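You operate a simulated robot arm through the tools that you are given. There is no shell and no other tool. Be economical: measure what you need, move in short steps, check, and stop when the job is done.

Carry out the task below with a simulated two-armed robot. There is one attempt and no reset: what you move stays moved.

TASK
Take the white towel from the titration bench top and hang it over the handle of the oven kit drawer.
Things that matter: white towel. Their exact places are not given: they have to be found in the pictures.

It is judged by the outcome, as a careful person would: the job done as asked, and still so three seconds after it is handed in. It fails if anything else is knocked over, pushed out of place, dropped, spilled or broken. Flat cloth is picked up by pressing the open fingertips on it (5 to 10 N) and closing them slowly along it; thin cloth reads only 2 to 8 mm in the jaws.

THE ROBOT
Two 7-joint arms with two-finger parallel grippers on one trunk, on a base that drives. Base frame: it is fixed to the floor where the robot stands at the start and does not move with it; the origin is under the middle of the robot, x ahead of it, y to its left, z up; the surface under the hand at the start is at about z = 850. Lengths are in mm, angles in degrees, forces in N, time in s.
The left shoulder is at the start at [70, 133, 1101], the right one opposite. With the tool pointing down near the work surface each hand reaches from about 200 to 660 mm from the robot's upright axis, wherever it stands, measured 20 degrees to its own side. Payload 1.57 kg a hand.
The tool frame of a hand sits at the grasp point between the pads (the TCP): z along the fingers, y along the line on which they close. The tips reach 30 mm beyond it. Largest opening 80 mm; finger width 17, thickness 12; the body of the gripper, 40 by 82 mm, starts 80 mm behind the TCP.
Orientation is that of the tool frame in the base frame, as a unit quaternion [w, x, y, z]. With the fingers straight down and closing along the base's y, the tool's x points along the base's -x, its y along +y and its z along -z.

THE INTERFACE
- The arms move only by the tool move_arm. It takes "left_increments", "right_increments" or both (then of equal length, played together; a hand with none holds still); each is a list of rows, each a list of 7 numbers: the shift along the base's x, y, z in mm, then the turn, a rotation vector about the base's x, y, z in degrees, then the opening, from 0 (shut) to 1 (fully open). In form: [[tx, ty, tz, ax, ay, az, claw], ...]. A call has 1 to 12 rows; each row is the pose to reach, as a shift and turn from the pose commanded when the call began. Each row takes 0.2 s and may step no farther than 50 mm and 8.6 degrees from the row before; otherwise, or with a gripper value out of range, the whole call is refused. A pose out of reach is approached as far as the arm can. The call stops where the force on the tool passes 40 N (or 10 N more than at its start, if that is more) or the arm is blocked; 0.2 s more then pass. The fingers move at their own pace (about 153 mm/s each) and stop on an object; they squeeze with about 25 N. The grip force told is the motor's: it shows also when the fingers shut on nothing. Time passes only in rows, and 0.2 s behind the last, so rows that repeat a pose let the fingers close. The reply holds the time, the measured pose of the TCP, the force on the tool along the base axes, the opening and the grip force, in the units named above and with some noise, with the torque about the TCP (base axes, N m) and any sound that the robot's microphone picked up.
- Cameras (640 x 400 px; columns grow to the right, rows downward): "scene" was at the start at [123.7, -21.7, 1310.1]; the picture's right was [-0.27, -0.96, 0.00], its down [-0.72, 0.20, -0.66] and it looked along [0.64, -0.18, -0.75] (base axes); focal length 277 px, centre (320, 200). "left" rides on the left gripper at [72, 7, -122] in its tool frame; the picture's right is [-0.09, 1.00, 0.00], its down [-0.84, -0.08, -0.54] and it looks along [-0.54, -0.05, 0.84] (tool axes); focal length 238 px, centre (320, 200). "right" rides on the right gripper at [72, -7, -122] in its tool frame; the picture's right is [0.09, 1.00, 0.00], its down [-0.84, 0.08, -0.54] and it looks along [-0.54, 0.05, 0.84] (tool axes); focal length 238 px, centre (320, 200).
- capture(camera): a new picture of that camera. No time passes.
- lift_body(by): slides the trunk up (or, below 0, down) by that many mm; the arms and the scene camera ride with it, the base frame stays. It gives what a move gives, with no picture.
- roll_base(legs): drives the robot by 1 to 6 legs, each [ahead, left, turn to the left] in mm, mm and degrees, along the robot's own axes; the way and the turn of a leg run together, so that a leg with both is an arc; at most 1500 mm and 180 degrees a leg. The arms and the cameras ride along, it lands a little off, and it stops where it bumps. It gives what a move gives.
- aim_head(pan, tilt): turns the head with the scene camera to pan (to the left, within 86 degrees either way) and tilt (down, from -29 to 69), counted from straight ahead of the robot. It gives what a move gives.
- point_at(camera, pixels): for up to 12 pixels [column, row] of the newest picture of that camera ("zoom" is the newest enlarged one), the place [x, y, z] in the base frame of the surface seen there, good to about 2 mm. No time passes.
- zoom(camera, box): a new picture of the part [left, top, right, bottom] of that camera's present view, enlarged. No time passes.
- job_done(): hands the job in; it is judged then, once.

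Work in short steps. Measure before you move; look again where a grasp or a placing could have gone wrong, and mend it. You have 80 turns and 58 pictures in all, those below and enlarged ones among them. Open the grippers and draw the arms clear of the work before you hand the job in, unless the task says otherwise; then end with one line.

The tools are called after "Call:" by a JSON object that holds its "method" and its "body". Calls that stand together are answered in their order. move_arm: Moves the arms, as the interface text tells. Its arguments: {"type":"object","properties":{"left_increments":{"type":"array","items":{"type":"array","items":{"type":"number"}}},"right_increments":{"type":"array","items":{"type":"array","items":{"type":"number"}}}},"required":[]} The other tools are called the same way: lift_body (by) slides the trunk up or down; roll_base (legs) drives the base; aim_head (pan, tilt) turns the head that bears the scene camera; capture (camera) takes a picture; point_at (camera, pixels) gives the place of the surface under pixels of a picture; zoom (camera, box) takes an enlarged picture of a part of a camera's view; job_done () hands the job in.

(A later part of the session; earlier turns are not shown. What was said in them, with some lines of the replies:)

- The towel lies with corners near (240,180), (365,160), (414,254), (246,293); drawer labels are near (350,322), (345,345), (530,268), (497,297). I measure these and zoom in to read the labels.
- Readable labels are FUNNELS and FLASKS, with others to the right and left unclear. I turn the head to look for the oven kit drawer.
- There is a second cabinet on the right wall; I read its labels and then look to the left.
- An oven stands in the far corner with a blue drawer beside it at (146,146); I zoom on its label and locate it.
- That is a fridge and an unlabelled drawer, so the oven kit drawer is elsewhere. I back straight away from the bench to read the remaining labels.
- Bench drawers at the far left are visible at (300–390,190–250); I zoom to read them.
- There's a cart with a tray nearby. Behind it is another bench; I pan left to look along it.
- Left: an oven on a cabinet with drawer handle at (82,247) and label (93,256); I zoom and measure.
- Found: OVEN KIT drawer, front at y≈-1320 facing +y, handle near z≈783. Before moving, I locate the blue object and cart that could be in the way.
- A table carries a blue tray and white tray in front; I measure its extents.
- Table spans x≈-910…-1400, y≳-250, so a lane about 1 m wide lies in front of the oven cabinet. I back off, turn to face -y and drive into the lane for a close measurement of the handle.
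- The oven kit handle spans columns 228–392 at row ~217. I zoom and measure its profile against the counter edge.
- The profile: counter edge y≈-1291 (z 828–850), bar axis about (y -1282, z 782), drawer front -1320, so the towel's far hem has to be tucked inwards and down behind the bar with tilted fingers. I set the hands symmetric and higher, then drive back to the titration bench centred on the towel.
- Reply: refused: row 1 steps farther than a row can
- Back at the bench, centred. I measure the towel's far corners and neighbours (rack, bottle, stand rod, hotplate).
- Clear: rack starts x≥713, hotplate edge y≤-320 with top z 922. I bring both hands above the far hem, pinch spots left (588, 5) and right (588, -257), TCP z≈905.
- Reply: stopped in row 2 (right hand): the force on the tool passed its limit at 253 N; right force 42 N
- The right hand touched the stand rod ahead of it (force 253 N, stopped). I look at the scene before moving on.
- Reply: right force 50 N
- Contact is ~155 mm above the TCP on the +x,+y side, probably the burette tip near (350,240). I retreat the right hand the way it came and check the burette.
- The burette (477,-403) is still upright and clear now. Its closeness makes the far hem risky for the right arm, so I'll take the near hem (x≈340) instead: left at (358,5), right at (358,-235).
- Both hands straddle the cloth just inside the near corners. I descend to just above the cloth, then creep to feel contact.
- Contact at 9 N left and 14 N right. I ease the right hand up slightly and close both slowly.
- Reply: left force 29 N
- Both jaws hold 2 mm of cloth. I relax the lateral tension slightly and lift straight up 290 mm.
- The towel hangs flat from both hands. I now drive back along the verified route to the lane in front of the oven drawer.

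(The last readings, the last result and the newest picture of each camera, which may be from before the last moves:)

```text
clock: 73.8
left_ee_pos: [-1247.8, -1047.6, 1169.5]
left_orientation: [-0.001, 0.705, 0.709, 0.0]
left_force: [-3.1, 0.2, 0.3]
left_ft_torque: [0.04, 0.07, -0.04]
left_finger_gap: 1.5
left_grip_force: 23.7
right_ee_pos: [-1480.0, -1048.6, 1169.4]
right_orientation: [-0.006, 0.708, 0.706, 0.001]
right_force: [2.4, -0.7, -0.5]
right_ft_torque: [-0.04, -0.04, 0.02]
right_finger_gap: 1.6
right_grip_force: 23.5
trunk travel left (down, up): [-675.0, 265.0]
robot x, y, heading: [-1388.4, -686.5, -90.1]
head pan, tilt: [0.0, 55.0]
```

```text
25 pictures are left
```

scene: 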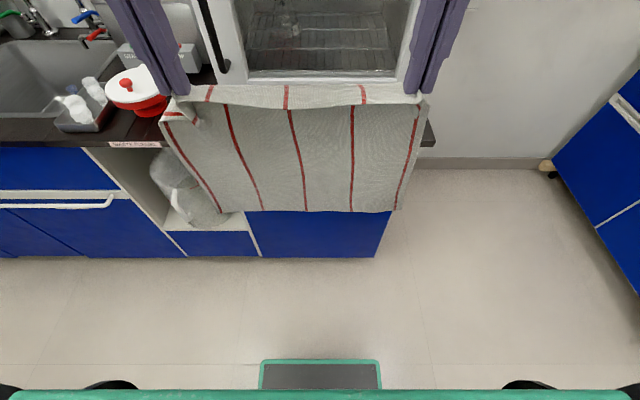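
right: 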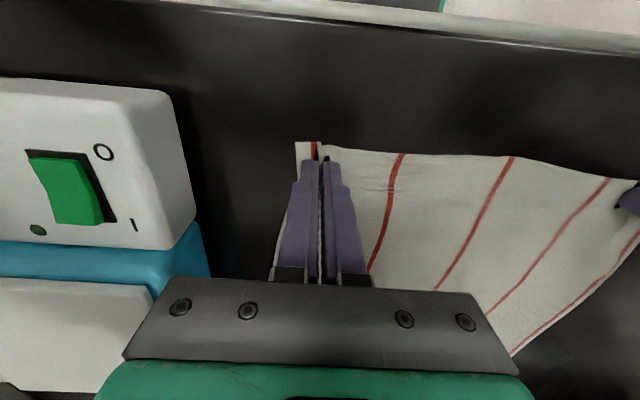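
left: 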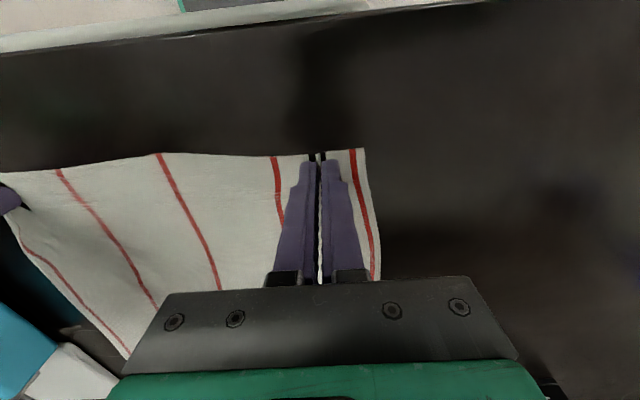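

The towel hangs clear in front. The slot behind the bar is too tight for fingers to push a long flap, so I'll drop the free hem down behind the bar, guided by the counter edge. First I tilt both hands 30° (wrists toward the robot) and drive closer.

Call:
{"method": "move_arm", "body": {"left_increments": [[0, 0, 0, -7.5, 0, 0, 0], [0, 0, 0, -15, 0, 0, 0], [0, 0, 0, -22.5, 0, 0, 0], [0, 0, 0, -30, 0, 0, 0], [0, 0, 0, -30, 0, 0, 0]], "right_increments": [[0, 0, 0, -7.5, 0, 0, 0], [0, 0, 0, -15, 0, 0, 0], [0, 0, 0, -22.5, 0, 0, 0], [0, 0, 0, -30, 0, 0, 0], [0, 0, 0, -30, 0, 0, 0]]}}

Call:
{"method": "roll_base", "body": {"legs": [[160, -22, 0]]}}

Call:
{"method": "aim_head", "body": {"pan": 0, "tilt": 60}}

Call:
{"method": "capture", "body": {"camera": "scene"}}

```text
clock: 75.0
left_ee_pos: [-1246.6, -1049.1, 1169.3]
left_orientation: [0.181, 0.682, 0.685, -0.184]
left_force: [-2.9, -0.1, -0.1]
left_ft_torque: [0.03, 0.09, -0.06]
left_finger_gap: 1.7
left_grip_force: 23.6
right_ee_pos: [-1481.8, -1051.9, 1169.2]
right_orientation: [0.18, 0.685, 0.683, -0.181]
right_force: [3.3, -0.5, 0.2]
right_ft_torque: [-0.02, -0.07, 0.06]
right_finger_gap: 1.6
right_grip_force: 23.8
trunk travel left (down, up): [-675.0, 265.0]
robot x, y, heading: [-1386.2, -684.7, -90.1]
head pan, tilt: [0.0, 55.0]
```

```text
clock: 76.4
left_ee_pos: [-1269.3, -1204.1, 1170.1]
left_orientation: [0.182, 0.682, 0.684, -0.183]
left_force: [-4.0, 1.1, -0.5]
left_ft_torque: [-0.02, 0.11, -0.02]
left_finger_gap: 2.0
left_grip_force: 23.4
right_ee_pos: [-1503.9, -1206.3, 1171.0]
right_orientation: [0.178, 0.685, 0.683, -0.181]
right_force: [3.4, 1.0, 0.0]
right_ft_torque: [0.03, -0.06, 0.05]
right_finger_gap: 1.7
right_grip_force: 23.7
trunk travel left (down, up): [-675.0, 265.0]
robot x, y, heading: [-1408.6, -842.2, -89.9]
head pan, tilt: [0.0, 55.0]
```

```text
clock: 77.1
left_ee_pos: [-1269.7, -1207.4, 1167.9]
left_orientation: [0.181, 0.683, 0.684, -0.184]
left_force: [-2.9, -0.4, 0.3]
left_ft_torque: [0.01, 0.07, -0.03]
left_finger_gap: 1.8
left_grip_force: 23.4
right_ee_pos: [-1504.1, -1209.3, 1168.7]
right_orientation: [0.178, 0.686, 0.682, -0.182]
right_force: [2.5, 0.0, -1.1]
right_ft_torque: [0.02, -0.11, 0.04]
right_finger_gap: 1.7
right_grip_force: 23.6
trunk travel left (down, up): [-675.0, 265.0]
robot x, y, heading: [-1404.7, -844.8, -89.8]
head pan, tilt: [0.0, 60.0]
```

```text
24 pictures are left
```

scene: 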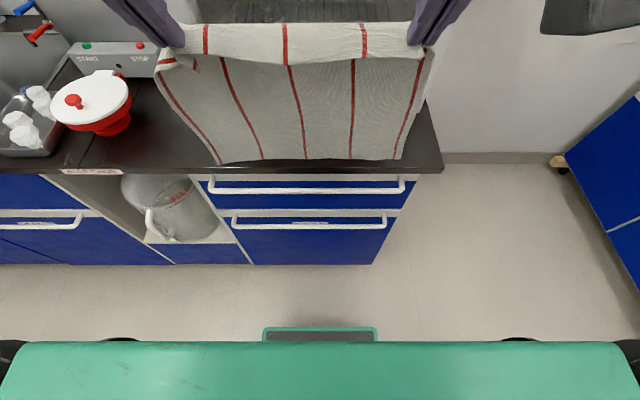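

Bar (row ~186), counter edge (row ~170) and towel hem (row ~160) are all visible. I zoom and measure precisely.

Call:
{"method": "zoom", "body": {"camera": "scene", "box": [190, 100, 450, 240]}}

Call:
{"method": "point_at", "body": {"camera": "zoom", "pixels": [[80, 150], [200, 155], [320, 150], [440, 147], [520, 140], [300, 166], [300, 173], [300, 206], [300, 211], [300, 216], [120, 212], [450, 208]]}}

```text
2.46 times, centred on (320, 170) of scene
```

zoom: 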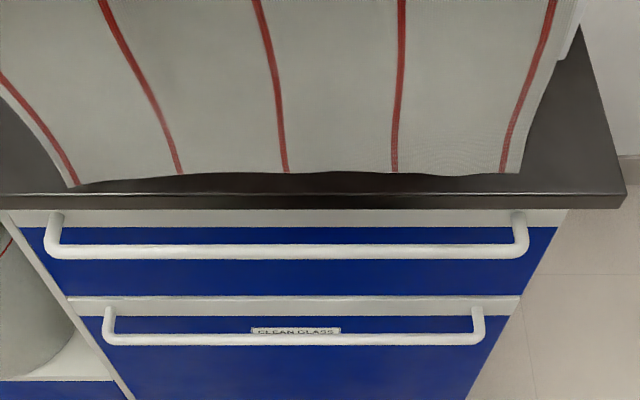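

```text
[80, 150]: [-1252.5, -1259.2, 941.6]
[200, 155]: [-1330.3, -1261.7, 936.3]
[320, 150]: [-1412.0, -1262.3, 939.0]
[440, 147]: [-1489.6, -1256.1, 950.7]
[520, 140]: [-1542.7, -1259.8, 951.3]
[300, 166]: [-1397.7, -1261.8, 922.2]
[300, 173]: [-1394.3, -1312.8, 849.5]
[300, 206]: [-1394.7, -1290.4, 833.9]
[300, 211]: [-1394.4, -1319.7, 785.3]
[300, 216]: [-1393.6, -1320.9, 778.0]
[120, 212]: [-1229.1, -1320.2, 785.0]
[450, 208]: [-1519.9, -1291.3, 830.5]
```

The towel leans inward about 10°: hem at (y≈-1262, z≈912), which suits threading it behind the bar. I lower and move in so the hem sits just above the bar under the counter edge, then re-measure.

Call:
{"method": "move_arm", "body": {"left_increments": [[0, -4, -20, 0, 0, 0, 0], [0, -8, -40, 0, 0, 0, 0], [0, -12, -60, 0, 0, 0, 0], [0, -16, -80, 0, 0, 0, 0], [0, -20, -100, 0, 0, 0, 0], [0, -20, -100, 0, 0, 0, 0], [0, -20, -100, 0, 0, 0, 0], [0, -20, -100, 0, 0, 0, 0]], "right_increments": [[0, -4, -20, 0, 0, 0, 0], [0, -8, -40, 0, 0, 0, 0], [0, -12, -60, 0, 0, 0, 0], [0, -16, -80, 0, 0, 0, 0], [0, -20, -100, 0, 0, 0, 0], [0, -20, -100, 0, 0, 0, 0], [0, -20, -100, 0, 0, 0, 0], [0, -20, -100, 0, 0, 0, 0]]}}

Call:
{"method": "zoom", "body": {"camera": "scene", "box": [190, 100, 450, 240]}}

Call:
{"method": "point_at", "body": {"camera": "zoom", "pixels": [[80, 170], [80, 200], [200, 170], [200, 200], [300, 170], [300, 200], [300, 215], [440, 170], [440, 200], [520, 200], [300, 251], [120, 251]]}}

```text
clock: 78.9
left_ee_pos: [-1277.8, -1217.4, 1095.0]
left_orientation: [0.188, 0.696, 0.669, -0.177]
left_force: [0.8, 0.5, 0.0]
left_ft_torque: [-0.01, -0.03, -0.01]
left_finger_gap: 1.8
left_grip_force: 23.7
left hand out of reach, approached as far as the arm can: row 4, 5, 6, 7, 8
right_ee_pos: [-1504.3, -1229.2, 1069.6]
right_orientation: [0.178, 0.685, 0.682, -0.181]
right_force: [-0.2, -0.2, -0.7]
right_ft_torque: [0.01, -0.02, 0.02]
right_finger_gap: 1.7
right_grip_force: 23.6
trunk travel left (down, up): [-675.0, 265.0]
robot x, y, heading: [-1409.7, -840.3, -89.8]
head pan, tilt: [0.0, 60.0]
```

```text
2.46 times, centred on (320, 170) of scene
```

zoom: 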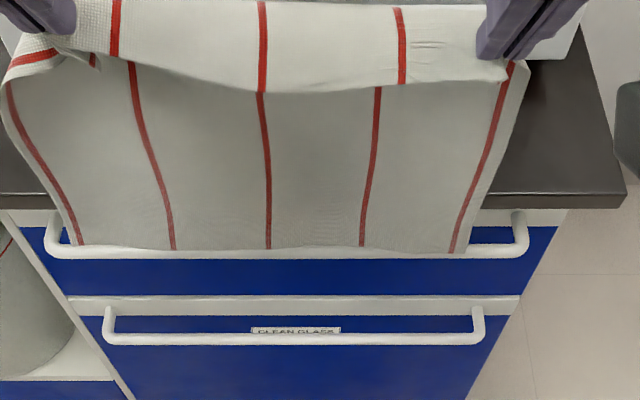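

```text
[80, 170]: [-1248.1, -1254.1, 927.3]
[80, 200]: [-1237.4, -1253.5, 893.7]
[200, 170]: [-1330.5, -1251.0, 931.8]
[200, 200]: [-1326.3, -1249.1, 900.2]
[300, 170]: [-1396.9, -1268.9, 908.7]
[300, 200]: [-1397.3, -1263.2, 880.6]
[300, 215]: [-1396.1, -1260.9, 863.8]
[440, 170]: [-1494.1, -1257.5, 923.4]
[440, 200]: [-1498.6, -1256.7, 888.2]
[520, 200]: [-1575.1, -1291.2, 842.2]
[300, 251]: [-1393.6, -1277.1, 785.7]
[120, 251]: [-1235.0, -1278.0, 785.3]
```

The left arm hit a reach limit at z≈1095, so I'll do the lowering with the trunk instead. First I level both hands at z≈1115, then lower the trunk 80 mm and look.

Call:
{"method": "move_arm", "body": {"left_increments": [[4, 0, 10, 0, 0, 0, 0], [8, 0, 20, 0, 0, 0, 0], [8, 0, 20, 0, 0, 0, 0]], "right_increments": [[0, 6, 23, 0, 0, 0, 0], [0, 12, 45, 0, 0, 0, 0], [0, 12, 45, 0, 0, 0, 0]]}}

Call:
{"method": "lift_body", "body": {"by": -60}}

Call:
{"method": "capture", "body": {"camera": "scene"}}

```text
clock: 79.7
left_ee_pos: [-1271.6, -1219.9, 1116.3]
left_orientation: [0.182, 0.682, 0.684, -0.183]
left_force: [-1.9, 1.0, 0.3]
left_ft_torque: [0.04, 0.05, -0.04]
left_finger_gap: 1.8
left_grip_force: 23.4
right_ee_pos: [-1503.8, -1217.0, 1115.9]
right_orientation: [0.179, 0.685, 0.683, -0.181]
right_force: [2.9, 0.2, -0.3]
right_ft_torque: [0.01, -0.03, 0.05]
right_finger_gap: 1.8
right_grip_force: 23.6
trunk travel left (down, up): [-675.0, 265.0]
robot x, y, heading: [-1407.7, -843.2, -90.0]
head pan, tilt: [0.0, 60.0]
```

```text
clock: 80.7
left_ee_pos: [-1270.6, -1218.3, 1055.0]
left_orientation: [0.182, 0.682, 0.684, -0.183]
left_force: [-1.8, -0.7, 0.8]
left_ft_torque: [0.0, 0.05, -0.02]
left_finger_gap: 1.8
left_grip_force: 23.5
right_ee_pos: [-1504.4, -1216.8, 1054.7]
right_orientation: [0.178, 0.686, 0.682, -0.182]
right_force: [3.0, -0.5, 0.0]
right_ft_torque: [-0.01, -0.06, 0.05]
right_finger_gap: 1.8
right_grip_force: 23.9
trunk travel left (down, up): [-615.0, 325.0]
robot x, y, heading: [-1409.9, -841.6, -89.9]
head pan, tilt: [0.0, 60.0]
```

```text
21 pictures are left
```

scene: 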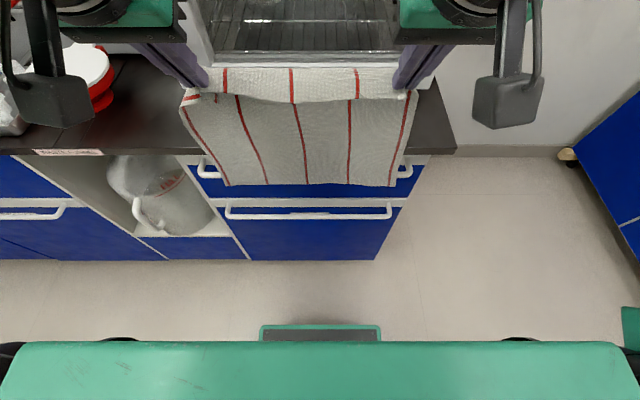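

The hem is near bar level at row ~183; I measure its profile in depth.

Call:
{"method": "point_at", "body": {"camera": "scene", "pixels": [[235, 182], [300, 182], [300, 172], [300, 160], [300, 145], [300, 130], [300, 115], [350, 181], [385, 183], [385, 150], [215, 150], [392, 172]]}}

```text
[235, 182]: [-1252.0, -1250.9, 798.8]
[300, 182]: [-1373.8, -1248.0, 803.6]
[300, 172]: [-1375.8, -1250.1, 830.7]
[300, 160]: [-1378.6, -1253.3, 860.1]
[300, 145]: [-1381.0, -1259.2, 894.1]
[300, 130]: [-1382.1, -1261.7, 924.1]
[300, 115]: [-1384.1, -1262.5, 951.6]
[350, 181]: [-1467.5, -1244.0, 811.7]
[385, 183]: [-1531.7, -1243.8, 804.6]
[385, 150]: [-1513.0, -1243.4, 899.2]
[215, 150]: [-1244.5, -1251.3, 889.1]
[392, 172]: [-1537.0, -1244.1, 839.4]
```

The cloth bows inward mid-height and the hem hangs at y≈-1247, z≈800. I make the hands nearly vertical (straighter hang, better reach), raise them 150 mm and lower the trunk 150 mm to win downward travel, and move in ~35 mm.

Call:
{"method": "move_arm", "body": {"left_increments": [[0, 0, 38, 7.5, 0, 0, 0], [0, 0, 76, 15, 0, 0, 0], [0, -17, 114, 22.5, 0, 0, 0], [0, -35, 150, 22.5, 0, 0, 0], [0, -35, 150, 22.5, 0, 0, 0]], "right_increments": [[0, 0, 38, 7.5, 0, 0, 0], [0, 0, 76, 15, 0, 0, 0], [0, -17, 114, 22.5, 0, 0, 0], [0, -35, 150, 22.5, 0, 0, 0], [0, -35, 150, 22.5, 0, 0, 0]]}}

Call:
{"method": "lift_body", "body": {"by": -130}}

Call:
{"method": "aim_head", "body": {"pan": 0, "tilt": 50}}

Call:
{"method": "capture", "body": {"camera": "scene"}}

```text
clock: 81.9
left_ee_pos: [-1270.8, -1253.5, 1206.2]
left_orientation: [0.045, 0.705, 0.707, -0.046]
left_force: [-1.4, -0.2, -0.3]
left_ft_torque: [0.01, 0.01, 0.03]
left_finger_gap: 2.1
left_grip_force: 23.3
right_ee_pos: [-1501.6, -1251.6, 1206.0]
right_orientation: [0.042, 0.706, 0.705, -0.045]
right_force: [0.9, -0.3, -0.6]
right_ft_torque: [0.02, -0.06, 0.03]
right_finger_gap: 1.5
right_grip_force: 23.6
trunk travel left (down, up): [-615.0, 325.0]
robot x, y, heading: [-1405.5, -840.9, -90.0]
head pan, tilt: [0.0, 60.0]
```

```text
clock: 83.5
left_ee_pos: [-1270.6, -1253.7, 1076.2]
left_orientation: [0.046, 0.704, 0.707, -0.046]
left_force: [-2.5, 0.7, 0.0]
left_ft_torque: [0.0, 0.05, -0.01]
left_finger_gap: 2.0
left_grip_force: 23.6
right_ee_pos: [-1502.5, -1252.2, 1076.4]
right_orientation: [0.043, 0.707, 0.705, -0.044]
right_force: [3.0, 0.7, 0.1]
right_ft_torque: [0.0, -0.08, 0.07]
right_finger_gap: 1.7
right_grip_force: 23.8
trunk travel left (down, up): [-485.0, 455.0]
robot x, y, heading: [-1405.7, -844.4, -90.2]
head pan, tilt: [0.0, 60.0]
```

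```text
clock: 84.2
left_ee_pos: [-1269.9, -1253.1, 1076.0]
left_orientation: [0.045, 0.704, 0.707, -0.047]
left_force: [-1.9, -0.5, -0.8]
left_ft_torque: [-0.02, 0.05, -0.03]
left_finger_gap: 1.6
left_grip_force: 23.2
right_ee_pos: [-1502.8, -1250.5, 1075.3]
right_orientation: [0.042, 0.707, 0.705, -0.044]
right_force: [1.0, 0.2, 0.1]
right_ft_torque: [0.0, -0.07, 0.03]
right_finger_gap: 1.7
right_grip_force: 23.3
trunk travel left (down, up): [-485.0, 455.0]
robot x, y, heading: [-1411.2, -841.5, -90.1]
head pan, tilt: [0.0, 50.0]
```

```text
20 pictures are left
```

scene: 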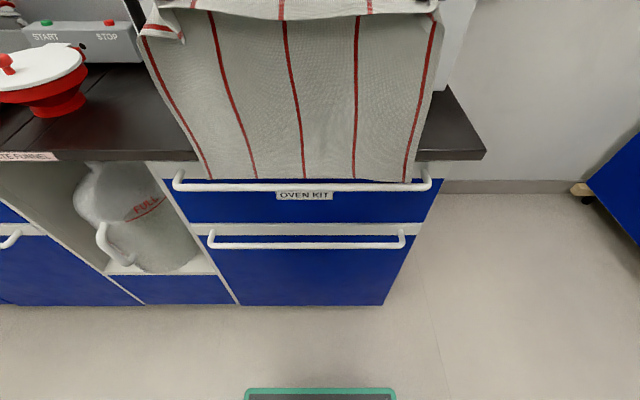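

Call:
{"method": "point_at", "body": {"camera": "scene", "pixels": [[212, 176], [255, 176], [305, 174], [350, 175], [400, 178], [305, 155], [305, 130], [305, 100], [305, 60], [290, 187], [225, 130], [410, 130]]}}

```text
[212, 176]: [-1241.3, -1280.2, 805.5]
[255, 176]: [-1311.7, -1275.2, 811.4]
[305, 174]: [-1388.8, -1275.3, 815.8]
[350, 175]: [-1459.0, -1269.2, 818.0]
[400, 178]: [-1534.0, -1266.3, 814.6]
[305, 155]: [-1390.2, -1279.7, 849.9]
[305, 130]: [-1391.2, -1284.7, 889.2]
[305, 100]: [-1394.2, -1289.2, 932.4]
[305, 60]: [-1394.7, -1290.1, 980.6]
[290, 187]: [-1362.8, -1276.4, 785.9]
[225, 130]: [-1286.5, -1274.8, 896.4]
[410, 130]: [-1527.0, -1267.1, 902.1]
```

Hem at z≈803–818 but leans outward (y -1280 left to -1266 right) since the pinch sets its slope. I tilt the hands 15° the other way so the lower part leans inward, and shift the right hand in 8 mm.

Call:
{"method": "move_arm", "body": {"left_increments": [[0, 0, 0, 7.5, 0, 0, 0], [0, 0, 0, 15, 0, 0, 0], [0, 0, 0, 15, 0, 0, 0], [0, 0, 0, 15, 0, 0, 0], [0, 0, 0, 15, 0, 0, 0], [0, 0, 0, 15, 0, 0, 0], [0, 0, 0, 15, 0, 0, 0]], "right_increments": [[0, -4, 0, 7.5, 0, 0, 0], [0, -8, 0, 15, 0, 0, 0], [0, -8, 0, 15, 0, 0, 0], [0, -8, 0, 15, 0, 0, 0], [0, -8, 0, 15, 0, 0, 0], [0, -8, 0, 15, 0, 0, 0], [0, -8, 0, 15, 0, 0, 0]]}}

Call:
{"method": "capture", "body": {"camera": "scene"}}

Call:
{"method": "point_at", "body": {"camera": "scene", "pixels": [[212, 174], [255, 174], [305, 172], [350, 173], [400, 174], [305, 155], [305, 130], [305, 100], [305, 60], [225, 130], [410, 130]]}}

```text
clock: 85.8
left_ee_pos: [-1253.5, -1257.0, 1040.0]
left_orientation: [-0.049, 0.705, 0.706, 0.046]
left_force: [-32.0, 2.5, -1.1]
left_ft_torque: [0.1, 1.02, 0.15]
left_finger_gap: 3.3
left_grip_force: 24.6
left hand out of reach, approached as far as the arm can: row 2, 3, 4, 5, 6, 7
right_ee_pos: [-1502.1, -1240.6, 1033.7]
right_orientation: [-0.049, 0.705, 0.706, 0.049]
right_force: [31.9, -3.4, 0.9]
right_ft_torque: [-0.07, -0.97, -0.2]
right_finger_gap: 3.3
right_grip_force: 24.7
right hand out of reach, approached as far as the arm can: row 1, 2, 3, 4, 5, 6, 7
trunk travel left (down, up): [-485.0, 455.0]
robot x, y, heading: [-1411.9, -843.6, -90.1]
head pan, tilt: [0.0, 50.0]
```

```text
19 pictures are left
```

scene: 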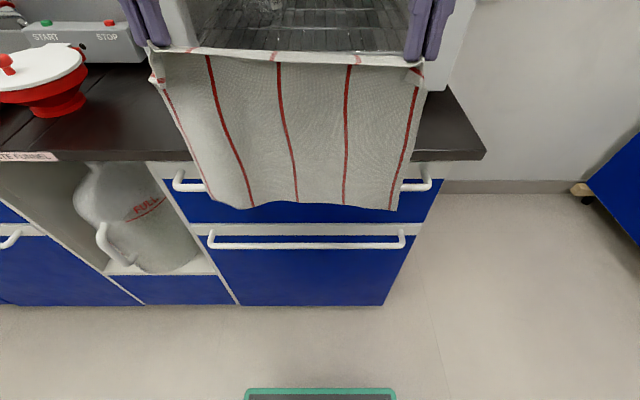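

```text
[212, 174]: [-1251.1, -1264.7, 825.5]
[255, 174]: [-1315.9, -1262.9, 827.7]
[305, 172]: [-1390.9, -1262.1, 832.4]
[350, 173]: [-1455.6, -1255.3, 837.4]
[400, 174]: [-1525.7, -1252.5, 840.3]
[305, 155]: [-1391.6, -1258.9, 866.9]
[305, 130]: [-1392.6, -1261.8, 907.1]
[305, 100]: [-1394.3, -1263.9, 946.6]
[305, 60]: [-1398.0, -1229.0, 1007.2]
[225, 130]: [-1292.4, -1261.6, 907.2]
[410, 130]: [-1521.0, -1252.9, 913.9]
```

Reach limit upward pulled the hands down 40 mm and stretched the cloth (32 N). With this tilt the cloth does hang straight. I raise the trunk 85 mm, then lower the arms 30 mm, relax the sideways tension and align both hands at y≈-1262.

Call:
{"method": "move_arm", "body": {"left_increments": [[-14, 0, 0, 0, 0, 0, 0]]}}

Call:
{"method": "lift_body", "body": {"by": 85}}

Call:
{"method": "move_arm", "body": {"left_increments": [[0, -2, -16, 0, 0, 0, 0], [0, -5, -32, 0, 0, 0, 0], [0, -5, -32, 0, 0, 0, 0], [0, -5, -32, 0, 0, 0, 0], [0, -5, -32, 0, 0, 0, 0]], "right_increments": [[0, -11, -16, 0, 0, 0, 0], [0, -22, -26, 0, 0, 0, 0], [0, -22, -26, 0, 0, 0, 0], [0, -22, -26, 0, 0, 0, 0], [0, -22, -26, 0, 0, 0, 0]]}}

Call:
{"method": "capture", "body": {"camera": "scene"}}

```text
clock: 86.2
left_ee_pos: [-1265.0, -1256.8, 1040.4]
left_orientation: [-0.047, 0.703, 0.708, 0.048]
left_force: [-13.5, 0.4, 0.7]
left_ft_torque: [0.04, 0.45, 0.01]
left_finger_gap: 2.0
left_grip_force: 24.0
right_ee_pos: [-1504.3, -1240.6, 1033.0]
right_orientation: [-0.05, 0.707, 0.704, 0.048]
right_force: [13.3, -1.0, 0.9]
right_ft_torque: [0.01, -0.43, -0.08]
right_finger_gap: 1.9
right_grip_force: 23.6
trunk travel left (down, up): [-485.0, 455.0]
robot x, y, heading: [-1410.7, -846.5, -90.0]
head pan, tilt: [0.0, 50.0]
```

```text
clock: 87.4
left_ee_pos: [-1264.3, -1256.6, 1124.5]
left_orientation: [-0.047, 0.705, 0.707, 0.047]
left_force: [-8.5, 0.0, -0.9]
left_ft_torque: [0.02, 0.32, 0.03]
left_finger_gap: 1.9
left_grip_force: 24.6
right_ee_pos: [-1501.2, -1239.0, 1117.9]
right_orientation: [-0.05, 0.707, 0.704, 0.047]
right_force: [9.0, -1.0, -1.2]
right_ft_torque: [0.0, -0.24, 0.0]
right_finger_gap: 1.9
right_grip_force: 23.6
trunk travel left (down, up): [-570.0, 370.0]
robot x, y, heading: [-1409.0, -844.5, -90.0]
head pan, tilt: [0.0, 50.0]
```

```text
clock: 88.6
left_ee_pos: [-1265.0, -1260.9, 1092.9]
left_orientation: [-0.047, 0.705, 0.706, 0.047]
left_force: [-7.0, 0.6, -0.4]
left_ft_torque: [0.01, 0.26, 0.03]
left_finger_gap: 1.9
left_grip_force: 23.9
right_ee_pos: [-1502.2, -1262.0, 1091.8]
right_orientation: [-0.05, 0.706, 0.704, 0.047]
right_force: [7.9, 0.3, -0.7]
right_ft_torque: [0.02, -0.23, -0.01]
right_finger_gap: 1.8
right_grip_force: 23.1
trunk travel left (down, up): [-570.0, 370.0]
robot x, y, heading: [-1408.0, -845.0, -90.0]
head pan, tilt: [0.0, 50.0]
```

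```text
18 pictures are left
```

scene: 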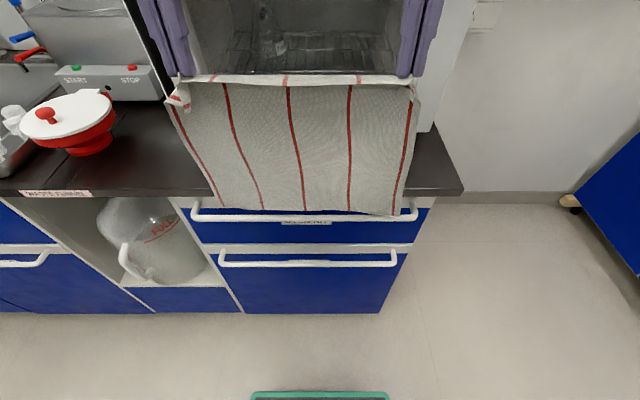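

Call:
{"method": "point_at", "body": {"camera": "scene", "pixels": [[218, 205], [258, 206], [303, 206], [350, 207], [392, 210], [303, 190], [303, 170], [303, 140], [303, 110], [230, 150], [400, 150]]}}

```text
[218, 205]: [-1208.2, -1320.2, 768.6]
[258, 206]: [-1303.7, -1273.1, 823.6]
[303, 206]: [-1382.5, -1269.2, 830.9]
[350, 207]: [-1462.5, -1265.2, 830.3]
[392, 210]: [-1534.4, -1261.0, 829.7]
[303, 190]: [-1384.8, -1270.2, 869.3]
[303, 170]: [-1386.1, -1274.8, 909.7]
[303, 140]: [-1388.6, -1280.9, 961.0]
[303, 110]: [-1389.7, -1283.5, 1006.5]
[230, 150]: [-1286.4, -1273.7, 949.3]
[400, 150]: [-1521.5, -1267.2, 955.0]
```

Hem at z≈818, y -1273 (left) to -1261 (right). I move in until the cloth just meets the counter edge with the hem over the slot, settle, then drop quickly 95 mm with a slight outward jerk so the hem lags inward behind the bar.

Call:
{"method": "move_arm", "body": {"left_increments": [[0, -8, -4, 0, 0, 0, 0], [0, -17, -8, 0, 0, 0, 0], [0, -17, -8, 0, 0, 0, 0], [0, -17, -8, 0, 0, 0, 0], [0, -17, -8, 0, 0, 0, 0], [0, -17, -8, 0, 0, 0, 0], [0, -5, -53, 0, 0, 0, 0], [0, 0, -102, 0, 0, 0, 0], [0, 0, -102, 0, 0, 0, 0]], "right_increments": [[0, -14, -4, 0, 0, 0, 0], [0, -28, -8, 0, 0, 0, 0], [0, -28, -8, 0, 0, 0, 0], [0, -28, -8, 0, 0, 0, 0], [0, -28, -8, 0, 0, 0, 0], [0, -28, -8, 0, 0, 0, 0], [0, -16, -53, 0, 0, 0, 0], [0, -11, -102, 0, 0, 0, 0], [0, -11, -102, 0, 0, 0, 0]]}}

Call:
{"method": "capture", "body": {"camera": "scene"}}

```text
clock: 90.6
left_ee_pos: [-1264.4, -1260.2, 991.5]
left_orientation: [-0.046, 0.703, 0.708, 0.045]
left_force: [-8.7, -0.6, 0.1]
left_ft_torque: [-0.04, 0.23, 0.03]
left_finger_gap: 1.9
left_grip_force: 23.7
right_ee_pos: [-1502.5, -1272.1, 990.4]
right_orientation: [-0.048, 0.707, 0.704, 0.048]
right_force: [7.2, 0.5, 0.6]
right_ft_torque: [-0.02, -0.24, -0.01]
right_finger_gap: 1.8
right_grip_force: 23.3
trunk travel left (down, up): [-570.0, 370.0]
robot x, y, heading: [-1410.9, -847.1, -90.0]
head pan, tilt: [0.0, 50.0]
```

```text
17 pictures are left
```

scene: 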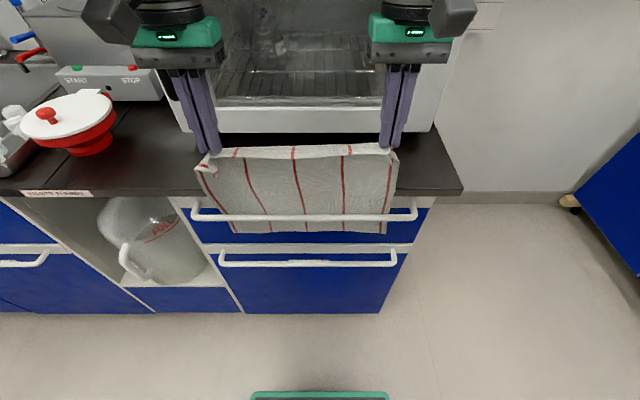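

The bar is now in front of the towel: the hem dropped behind it along its full width. I lower by trunk so ~115 mm hangs behind, then bring the hands out and over the front in steps.

Call:
{"method": "lift_body", "body": {"by": -55}}

Call:
{"method": "move_arm", "body": {"left_increments": [[0, 12, -4, 0, 0, 0, 0], [0, 25, -8, 0, 0, 0, 0], [0, 25, -8, 0, 0, 0, 0]], "right_increments": [[0, 18, -4, 0, 0, 0, 0], [0, 36, -8, 0, 0, 0, 0], [0, 36, -8, 0, 0, 0, 0]]}}

Call:
{"method": "capture", "body": {"camera": "scene"}}

```text
clock: 91.5
left_ee_pos: [-1265.1, -1261.1, 935.9]
left_orientation: [-0.046, 0.704, 0.707, 0.047]
left_force: [-8.7, -0.4, -0.1]
left_ft_torque: [-0.01, 0.26, 0.04]
left_finger_gap: 1.9
left_grip_force: 23.9
right_ee_pos: [-1502.7, -1272.6, 934.6]
right_orientation: [-0.049, 0.707, 0.704, 0.046]
right_force: [7.0, 0.8, 0.1]
right_ft_torque: [0.01, -0.27, -0.01]
right_finger_gap: 1.6
right_grip_force: 23.8
trunk travel left (down, up): [-515.0, 425.0]
robot x, y, heading: [-1407.4, -843.6, -89.8]
head pan, tilt: [0.0, 50.0]
```

```text
clock: 92.3
left_ee_pos: [-1264.2, -1236.6, 927.3]
left_orientation: [-0.047, 0.705, 0.706, 0.046]
left_force: [-8.1, -1.1, -0.8]
left_ft_torque: [-0.02, 0.24, -0.02]
left_finger_gap: 1.8
left_grip_force: 23.7
right_ee_pos: [-1502.9, -1238.4, 927.6]
right_orientation: [-0.05, 0.707, 0.704, 0.047]
right_force: [8.1, -1.0, 0.5]
right_ft_torque: [-0.02, -0.27, -0.05]
right_finger_gap: 1.9
right_grip_force: 23.6
trunk travel left (down, up): [-515.0, 425.0]
robot x, y, heading: [-1410.7, -841.8, -89.9]
head pan, tilt: [0.0, 50.0]
```

```text
16 pictures are left
```

scene: 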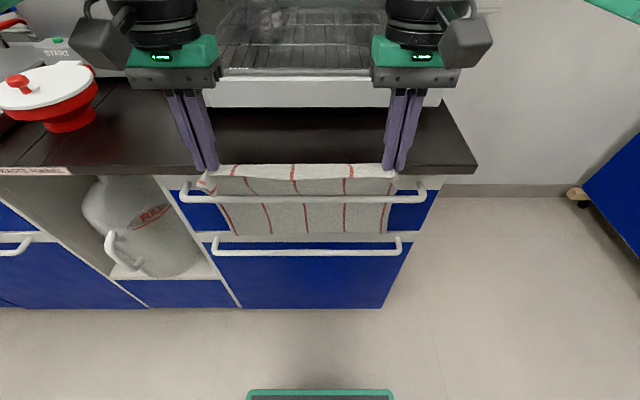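

Still threaded correctly. I continue: trunk down 50, hands out 42, trunk down 50.

Call:
{"method": "lift_body", "body": {"by": -50}}

Call:
{"method": "move_arm", "body": {"left_increments": [[0, 20, 0, -7, 0, 0, 0], [0, 42, 0, -14, 0, 0, 0], [0, 42, 0, -14, 0, 0, 0]], "right_increments": [[0, 20, 0, -7, 0, 0, 0], [0, 42, 0, -14, 0, 0, 0], [0, 42, 0, -14, 0, 0, 0]]}}

Call:
{"method": "lift_body", "body": {"by": -50}}

Call:
{"method": "capture", "body": {"camera": "scene"}}

```text
clock: 93.3
left_ee_pos: [-1264.8, -1235.2, 878.4]
left_orientation: [-0.047, 0.704, 0.707, 0.047]
left_force: [-7.5, -0.3, 0.4]
left_ft_torque: [-0.04, 0.21, 0.04]
left_finger_gap: 1.8
left_grip_force: 23.3
right_ee_pos: [-1501.5, -1237.7, 877.0]
right_orientation: [-0.05, 0.707, 0.704, 0.048]
right_force: [6.7, 0.1, 0.3]
right_ft_torque: [0.01, -0.21, -0.03]
right_finger_gap: 1.6
right_grip_force: 24.0
trunk travel left (down, up): [-465.0, 475.0]
robot x, y, heading: [-1411.9, -840.9, -90.0]
head pan, tilt: [0.0, 50.0]
```

```text
clock: 94.1
left_ee_pos: [-1265.5, -1194.7, 875.8]
left_orientation: [0.039, 0.704, 0.708, -0.04]
left_force: [-8.6, 0.2, 0.3]
left_ft_torque: [0.01, 0.25, -0.04]
left_finger_gap: 1.8
left_grip_force: 23.8
right_ee_pos: [-1502.7, -1197.0, 877.6]
right_orientation: [0.038, 0.707, 0.705, -0.038]
right_force: [8.4, -0.7, -0.2]
right_ft_torque: [0.02, -0.26, 0.03]
right_finger_gap: 1.6
right_grip_force: 23.5
trunk travel left (down, up): [-465.0, 475.0]
robot x, y, heading: [-1409.4, -842.5, -90.1]
head pan, tilt: [0.0, 50.0]
```

```text
clock: 95.0
left_ee_pos: [-1266.2, -1194.3, 827.8]
left_orientation: [0.04, 0.705, 0.707, -0.04]
left_force: [-8.8, 0.6, -0.3]
left_ft_torque: [0.0, 0.28, -0.02]
left_finger_gap: 1.6
left_grip_force: 23.4
right_ee_pos: [-1502.5, -1195.1, 826.4]
right_orientation: [0.037, 0.707, 0.705, -0.039]
right_force: [7.8, -0.3, 0.3]
right_ft_torque: [0.01, -0.26, 0.03]
right_finger_gap: 1.7
right_grip_force: 23.5
trunk travel left (down, up): [-415.0, 525.0]
robot x, y, heading: [-1404.0, -841.7, -89.9]
head pan, tilt: [0.0, 50.0]
```

```text
15 pictures are left
```

scene: 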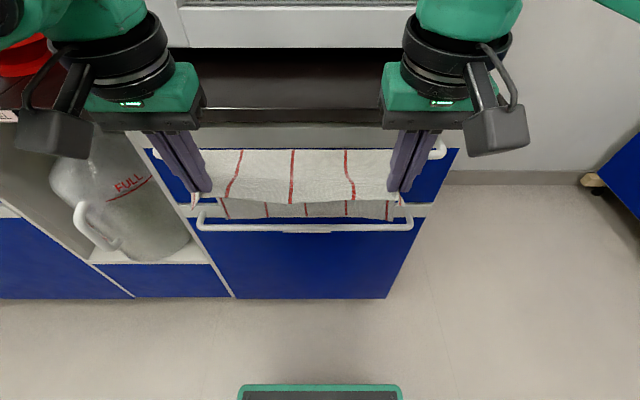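

The front part now goes over the bar. I lower another 80 mm and check.

Call:
{"method": "lift_body", "body": {"by": -80}}

Call:
{"method": "capture", "body": {"camera": "scene"}}

```text
clock: 96.2
left_ee_pos: [-1265.7, -1193.7, 747.4]
left_orientation: [0.039, 0.705, 0.707, -0.04]
left_force: [-8.8, 0.0, 0.3]
left_ft_torque: [0.0, 0.26, -0.01]
left_finger_gap: 1.7
left_grip_force: 23.0
right_ee_pos: [-1502.9, -1196.0, 747.0]
right_orientation: [0.038, 0.708, 0.705, -0.038]
right_force: [8.7, -0.9, 0.1]
right_ft_torque: [0.02, -0.26, 0.0]
right_finger_gap: 1.9
right_grip_force: 23.1
trunk travel left (down, up): [-335.0, 605.0]
robot x, y, heading: [-1411.9, -845.5, -89.7]
head pan, tilt: [0.0, 50.0]
```

```text
14 pictures are left
```

scene: 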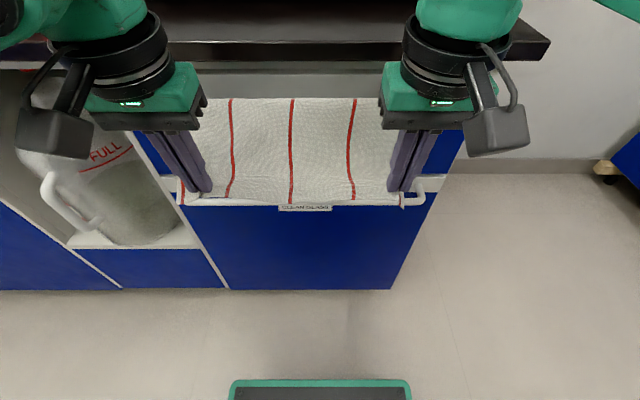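

Front flap comes down neatly over the bar. I move the hands in and down along the front, relax the sideways tension, then open the fingers slowly.

Call:
{"method": "lift_body", "body": {"by": -30}}

Call:
{"method": "move_arm", "body": {"left_increments": [[-3, -17, 0, 0, 0, 0, 0], [-5, -34, 0, 0, 0, 0, 0], [-5, -34, 0, 0, 0, 0, 0.04], [-5, -34, 0, 0, 0, 0, 0.12], [-5, -34, 0, 0, 0, 0, 0.25], [-5, -34, 0, 0, 0, 0, 0.4], [-5, -34, 0, 0, 0, 0, 0.4], [-5, -34, 0, 0, 0, 0, 0.4]], "right_increments": [[3, -17, 0, 0, 0, 0, 0], [5, -34, 0, 0, 0, 0, 0], [5, -34, 0, 0, 0, 0, 0.04], [5, -34, 0, 0, 0, 0, 0.12], [5, -34, 0, 0, 0, 0, 0.25], [5, -34, 0, 0, 0, 0, 0.4], [5, -34, 0, 0, 0, 0, 0.4], [5, -34, 0, 0, 0, 0, 0.4]]}}

Call:
{"method": "capture", "body": {"camera": "scene"}}

```text
clock: 96.9
left_ee_pos: [-1265.8, -1194.4, 716.9]
left_orientation: [0.04, 0.705, 0.707, -0.04]
left_force: [-8.3, 0.4, 0.1]
left_ft_torque: [0.0, 0.26, -0.03]
left_finger_gap: 1.8
left_grip_force: 23.4
right_ee_pos: [-1502.6, -1194.9, 717.4]
right_orientation: [0.037, 0.708, 0.704, -0.039]
right_force: [7.6, 0.8, 0.5]
right_ft_torque: [0.01, -0.28, 0.05]
right_finger_gap: 1.7
right_grip_force: 23.8
trunk travel left (down, up): [-305.0, 635.0]
robot x, y, heading: [-1407.3, -839.6, -90.2]
head pan, tilt: [0.0, 50.0]
```

```text
clock: 98.7
left_ee_pos: [-1270.2, -1227.6, 717.0]
left_orientation: [0.038, 0.704, 0.708, -0.041]
left_force: [-0.2, 0.0, 0.2]
left_ft_torque: [0.0, -0.01, -0.01]
left_finger_gap: 31.9
left_grip_force: 0.1
right_ee_pos: [-1497.8, -1230.4, 716.5]
right_orientation: [0.037, 0.708, 0.705, -0.038]
right_force: [1.3, -0.6, -0.1]
right_ft_torque: [0.01, -0.02, 0.01]
right_finger_gap: 31.9
right_grip_force: 0.0
trunk travel left (down, up): [-305.0, 635.0]
robot x, y, heading: [-1413.1, -843.2, -90.1]
head pan, tilt: [0.0, 50.0]
```

```text
13 pictures are left
```

scene: 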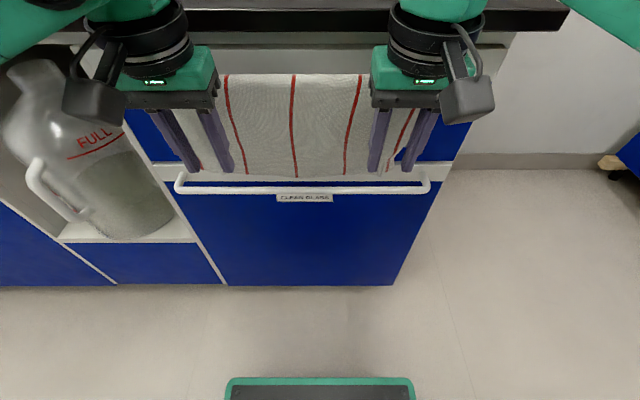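

The towel stays on the bar with the jaws open at 32 mm. I back straight away and check from a distance.

Call:
{"method": "roll_base", "body": {"legs": [[-260, 0, 0]]}}

Call:
{"method": "lift_body", "body": {"by": 150}}

Call:
{"method": "aim_head", "body": {"pan": 0, "tilt": 35}}

Call:
{"method": "capture", "body": {"camera": "scene"}}

```text
clock: 100.6
left_ee_pos: [-1268.9, -969.8, 718.1]
left_orientation: [0.039, 0.703, 0.709, -0.04]
left_force: [-0.6, 0.3, 0.4]
left_ft_torque: [0.0, -0.02, -0.02]
left_finger_gap: 31.8
left_grip_force: 0.1
right_ee_pos: [-1496.9, -970.6, 717.8]
right_orientation: [0.038, 0.706, 0.706, -0.039]
right_force: [-0.2, -0.5, 0.7]
right_ft_torque: [0.0, -0.02, 0.0]
right_finger_gap: 31.6
right_grip_force: 0.0
trunk travel left (down, up): [-305.0, 635.0]
robot x, y, heading: [-1409.5, -582.7, -90.1]
head pan, tilt: [0.0, 50.0]
```

```text
clock: 102.3
left_ee_pos: [-1270.6, -970.0, 867.8]
left_orientation: [0.04, 0.703, 0.709, -0.04]
left_force: [-0.5, 0.0, -0.1]
left_ft_torque: [-0.02, 0.01, 0.02]
left_finger_gap: 32.0
left_grip_force: 0.0
right_ee_pos: [-1497.0, -972.4, 866.5]
right_orientation: [0.038, 0.706, 0.706, -0.038]
right_force: [0.6, -0.3, 0.0]
right_ft_torque: [-0.02, -0.02, 0.01]
right_finger_gap: 32.0
right_grip_force: 0.1
trunk travel left (down, up): [-455.0, 485.0]
robot x, y, heading: [-1406.7, -586.8, -89.9]
head pan, tilt: [0.0, 50.0]
```

```text
clock: 103.1
left_ee_pos: [-1270.1, -970.3, 867.5]
left_orientation: [0.038, 0.704, 0.708, -0.04]
left_force: [0.5, -0.2, 0.0]
left_ft_torque: [-0.03, 0.01, -0.03]
left_finger_gap: 32.2
left_grip_force: 0.0
right_ee_pos: [-1496.6, -971.8, 866.1]
right_orientation: [0.037, 0.705, 0.707, -0.038]
right_force: [0.6, 0.5, -0.7]
right_ft_torque: [0.01, -0.01, 0.05]
right_finger_gap: 32.0
right_grip_force: 0.1
trunk travel left (down, up): [-455.0, 485.0]
robot x, y, heading: [-1410.0, -585.5, -90.2]
head pan, tilt: [0.0, 35.0]
```

```text
12 pictures are left
```

scene: 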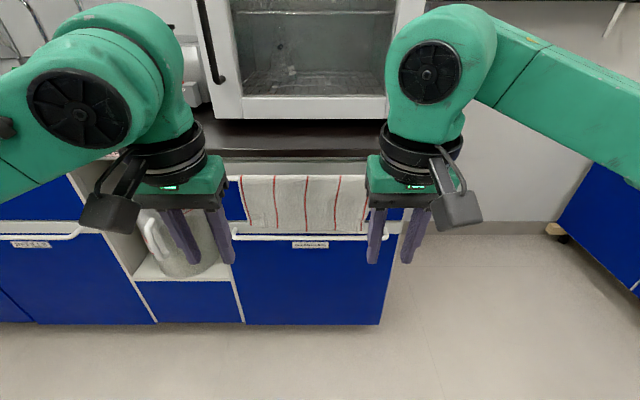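

The towel hangs over the oven kit handle, steady; one zoom to confirm before handing in.

Call:
{"method": "zoom", "body": {"camera": "scene", "box": [200, 140, 430, 280]}}

```text
2.78 times, centred on (315, 210) of scene
```

zoom: 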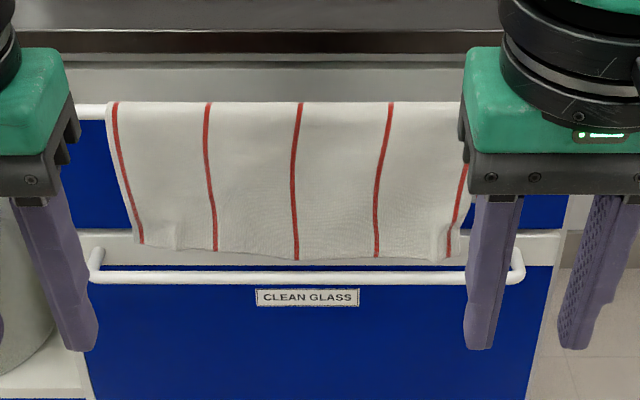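

The towel hangs evenly over the oven kit bar, the grippers are open and the arms are clear, so I hand it in.

Call:
{"method": "job_done", "body": {}}

```text
The job is handed in.
```

The white towel is hanging over the oven kit drawer handle, hem tucked behind the bar. The grippers are open and the arms are clear. On the titration bench, the right hand bumped a burette stand (253 N). The burette still looked upright afterwards, but I could not confirm that the stand had not shifted.
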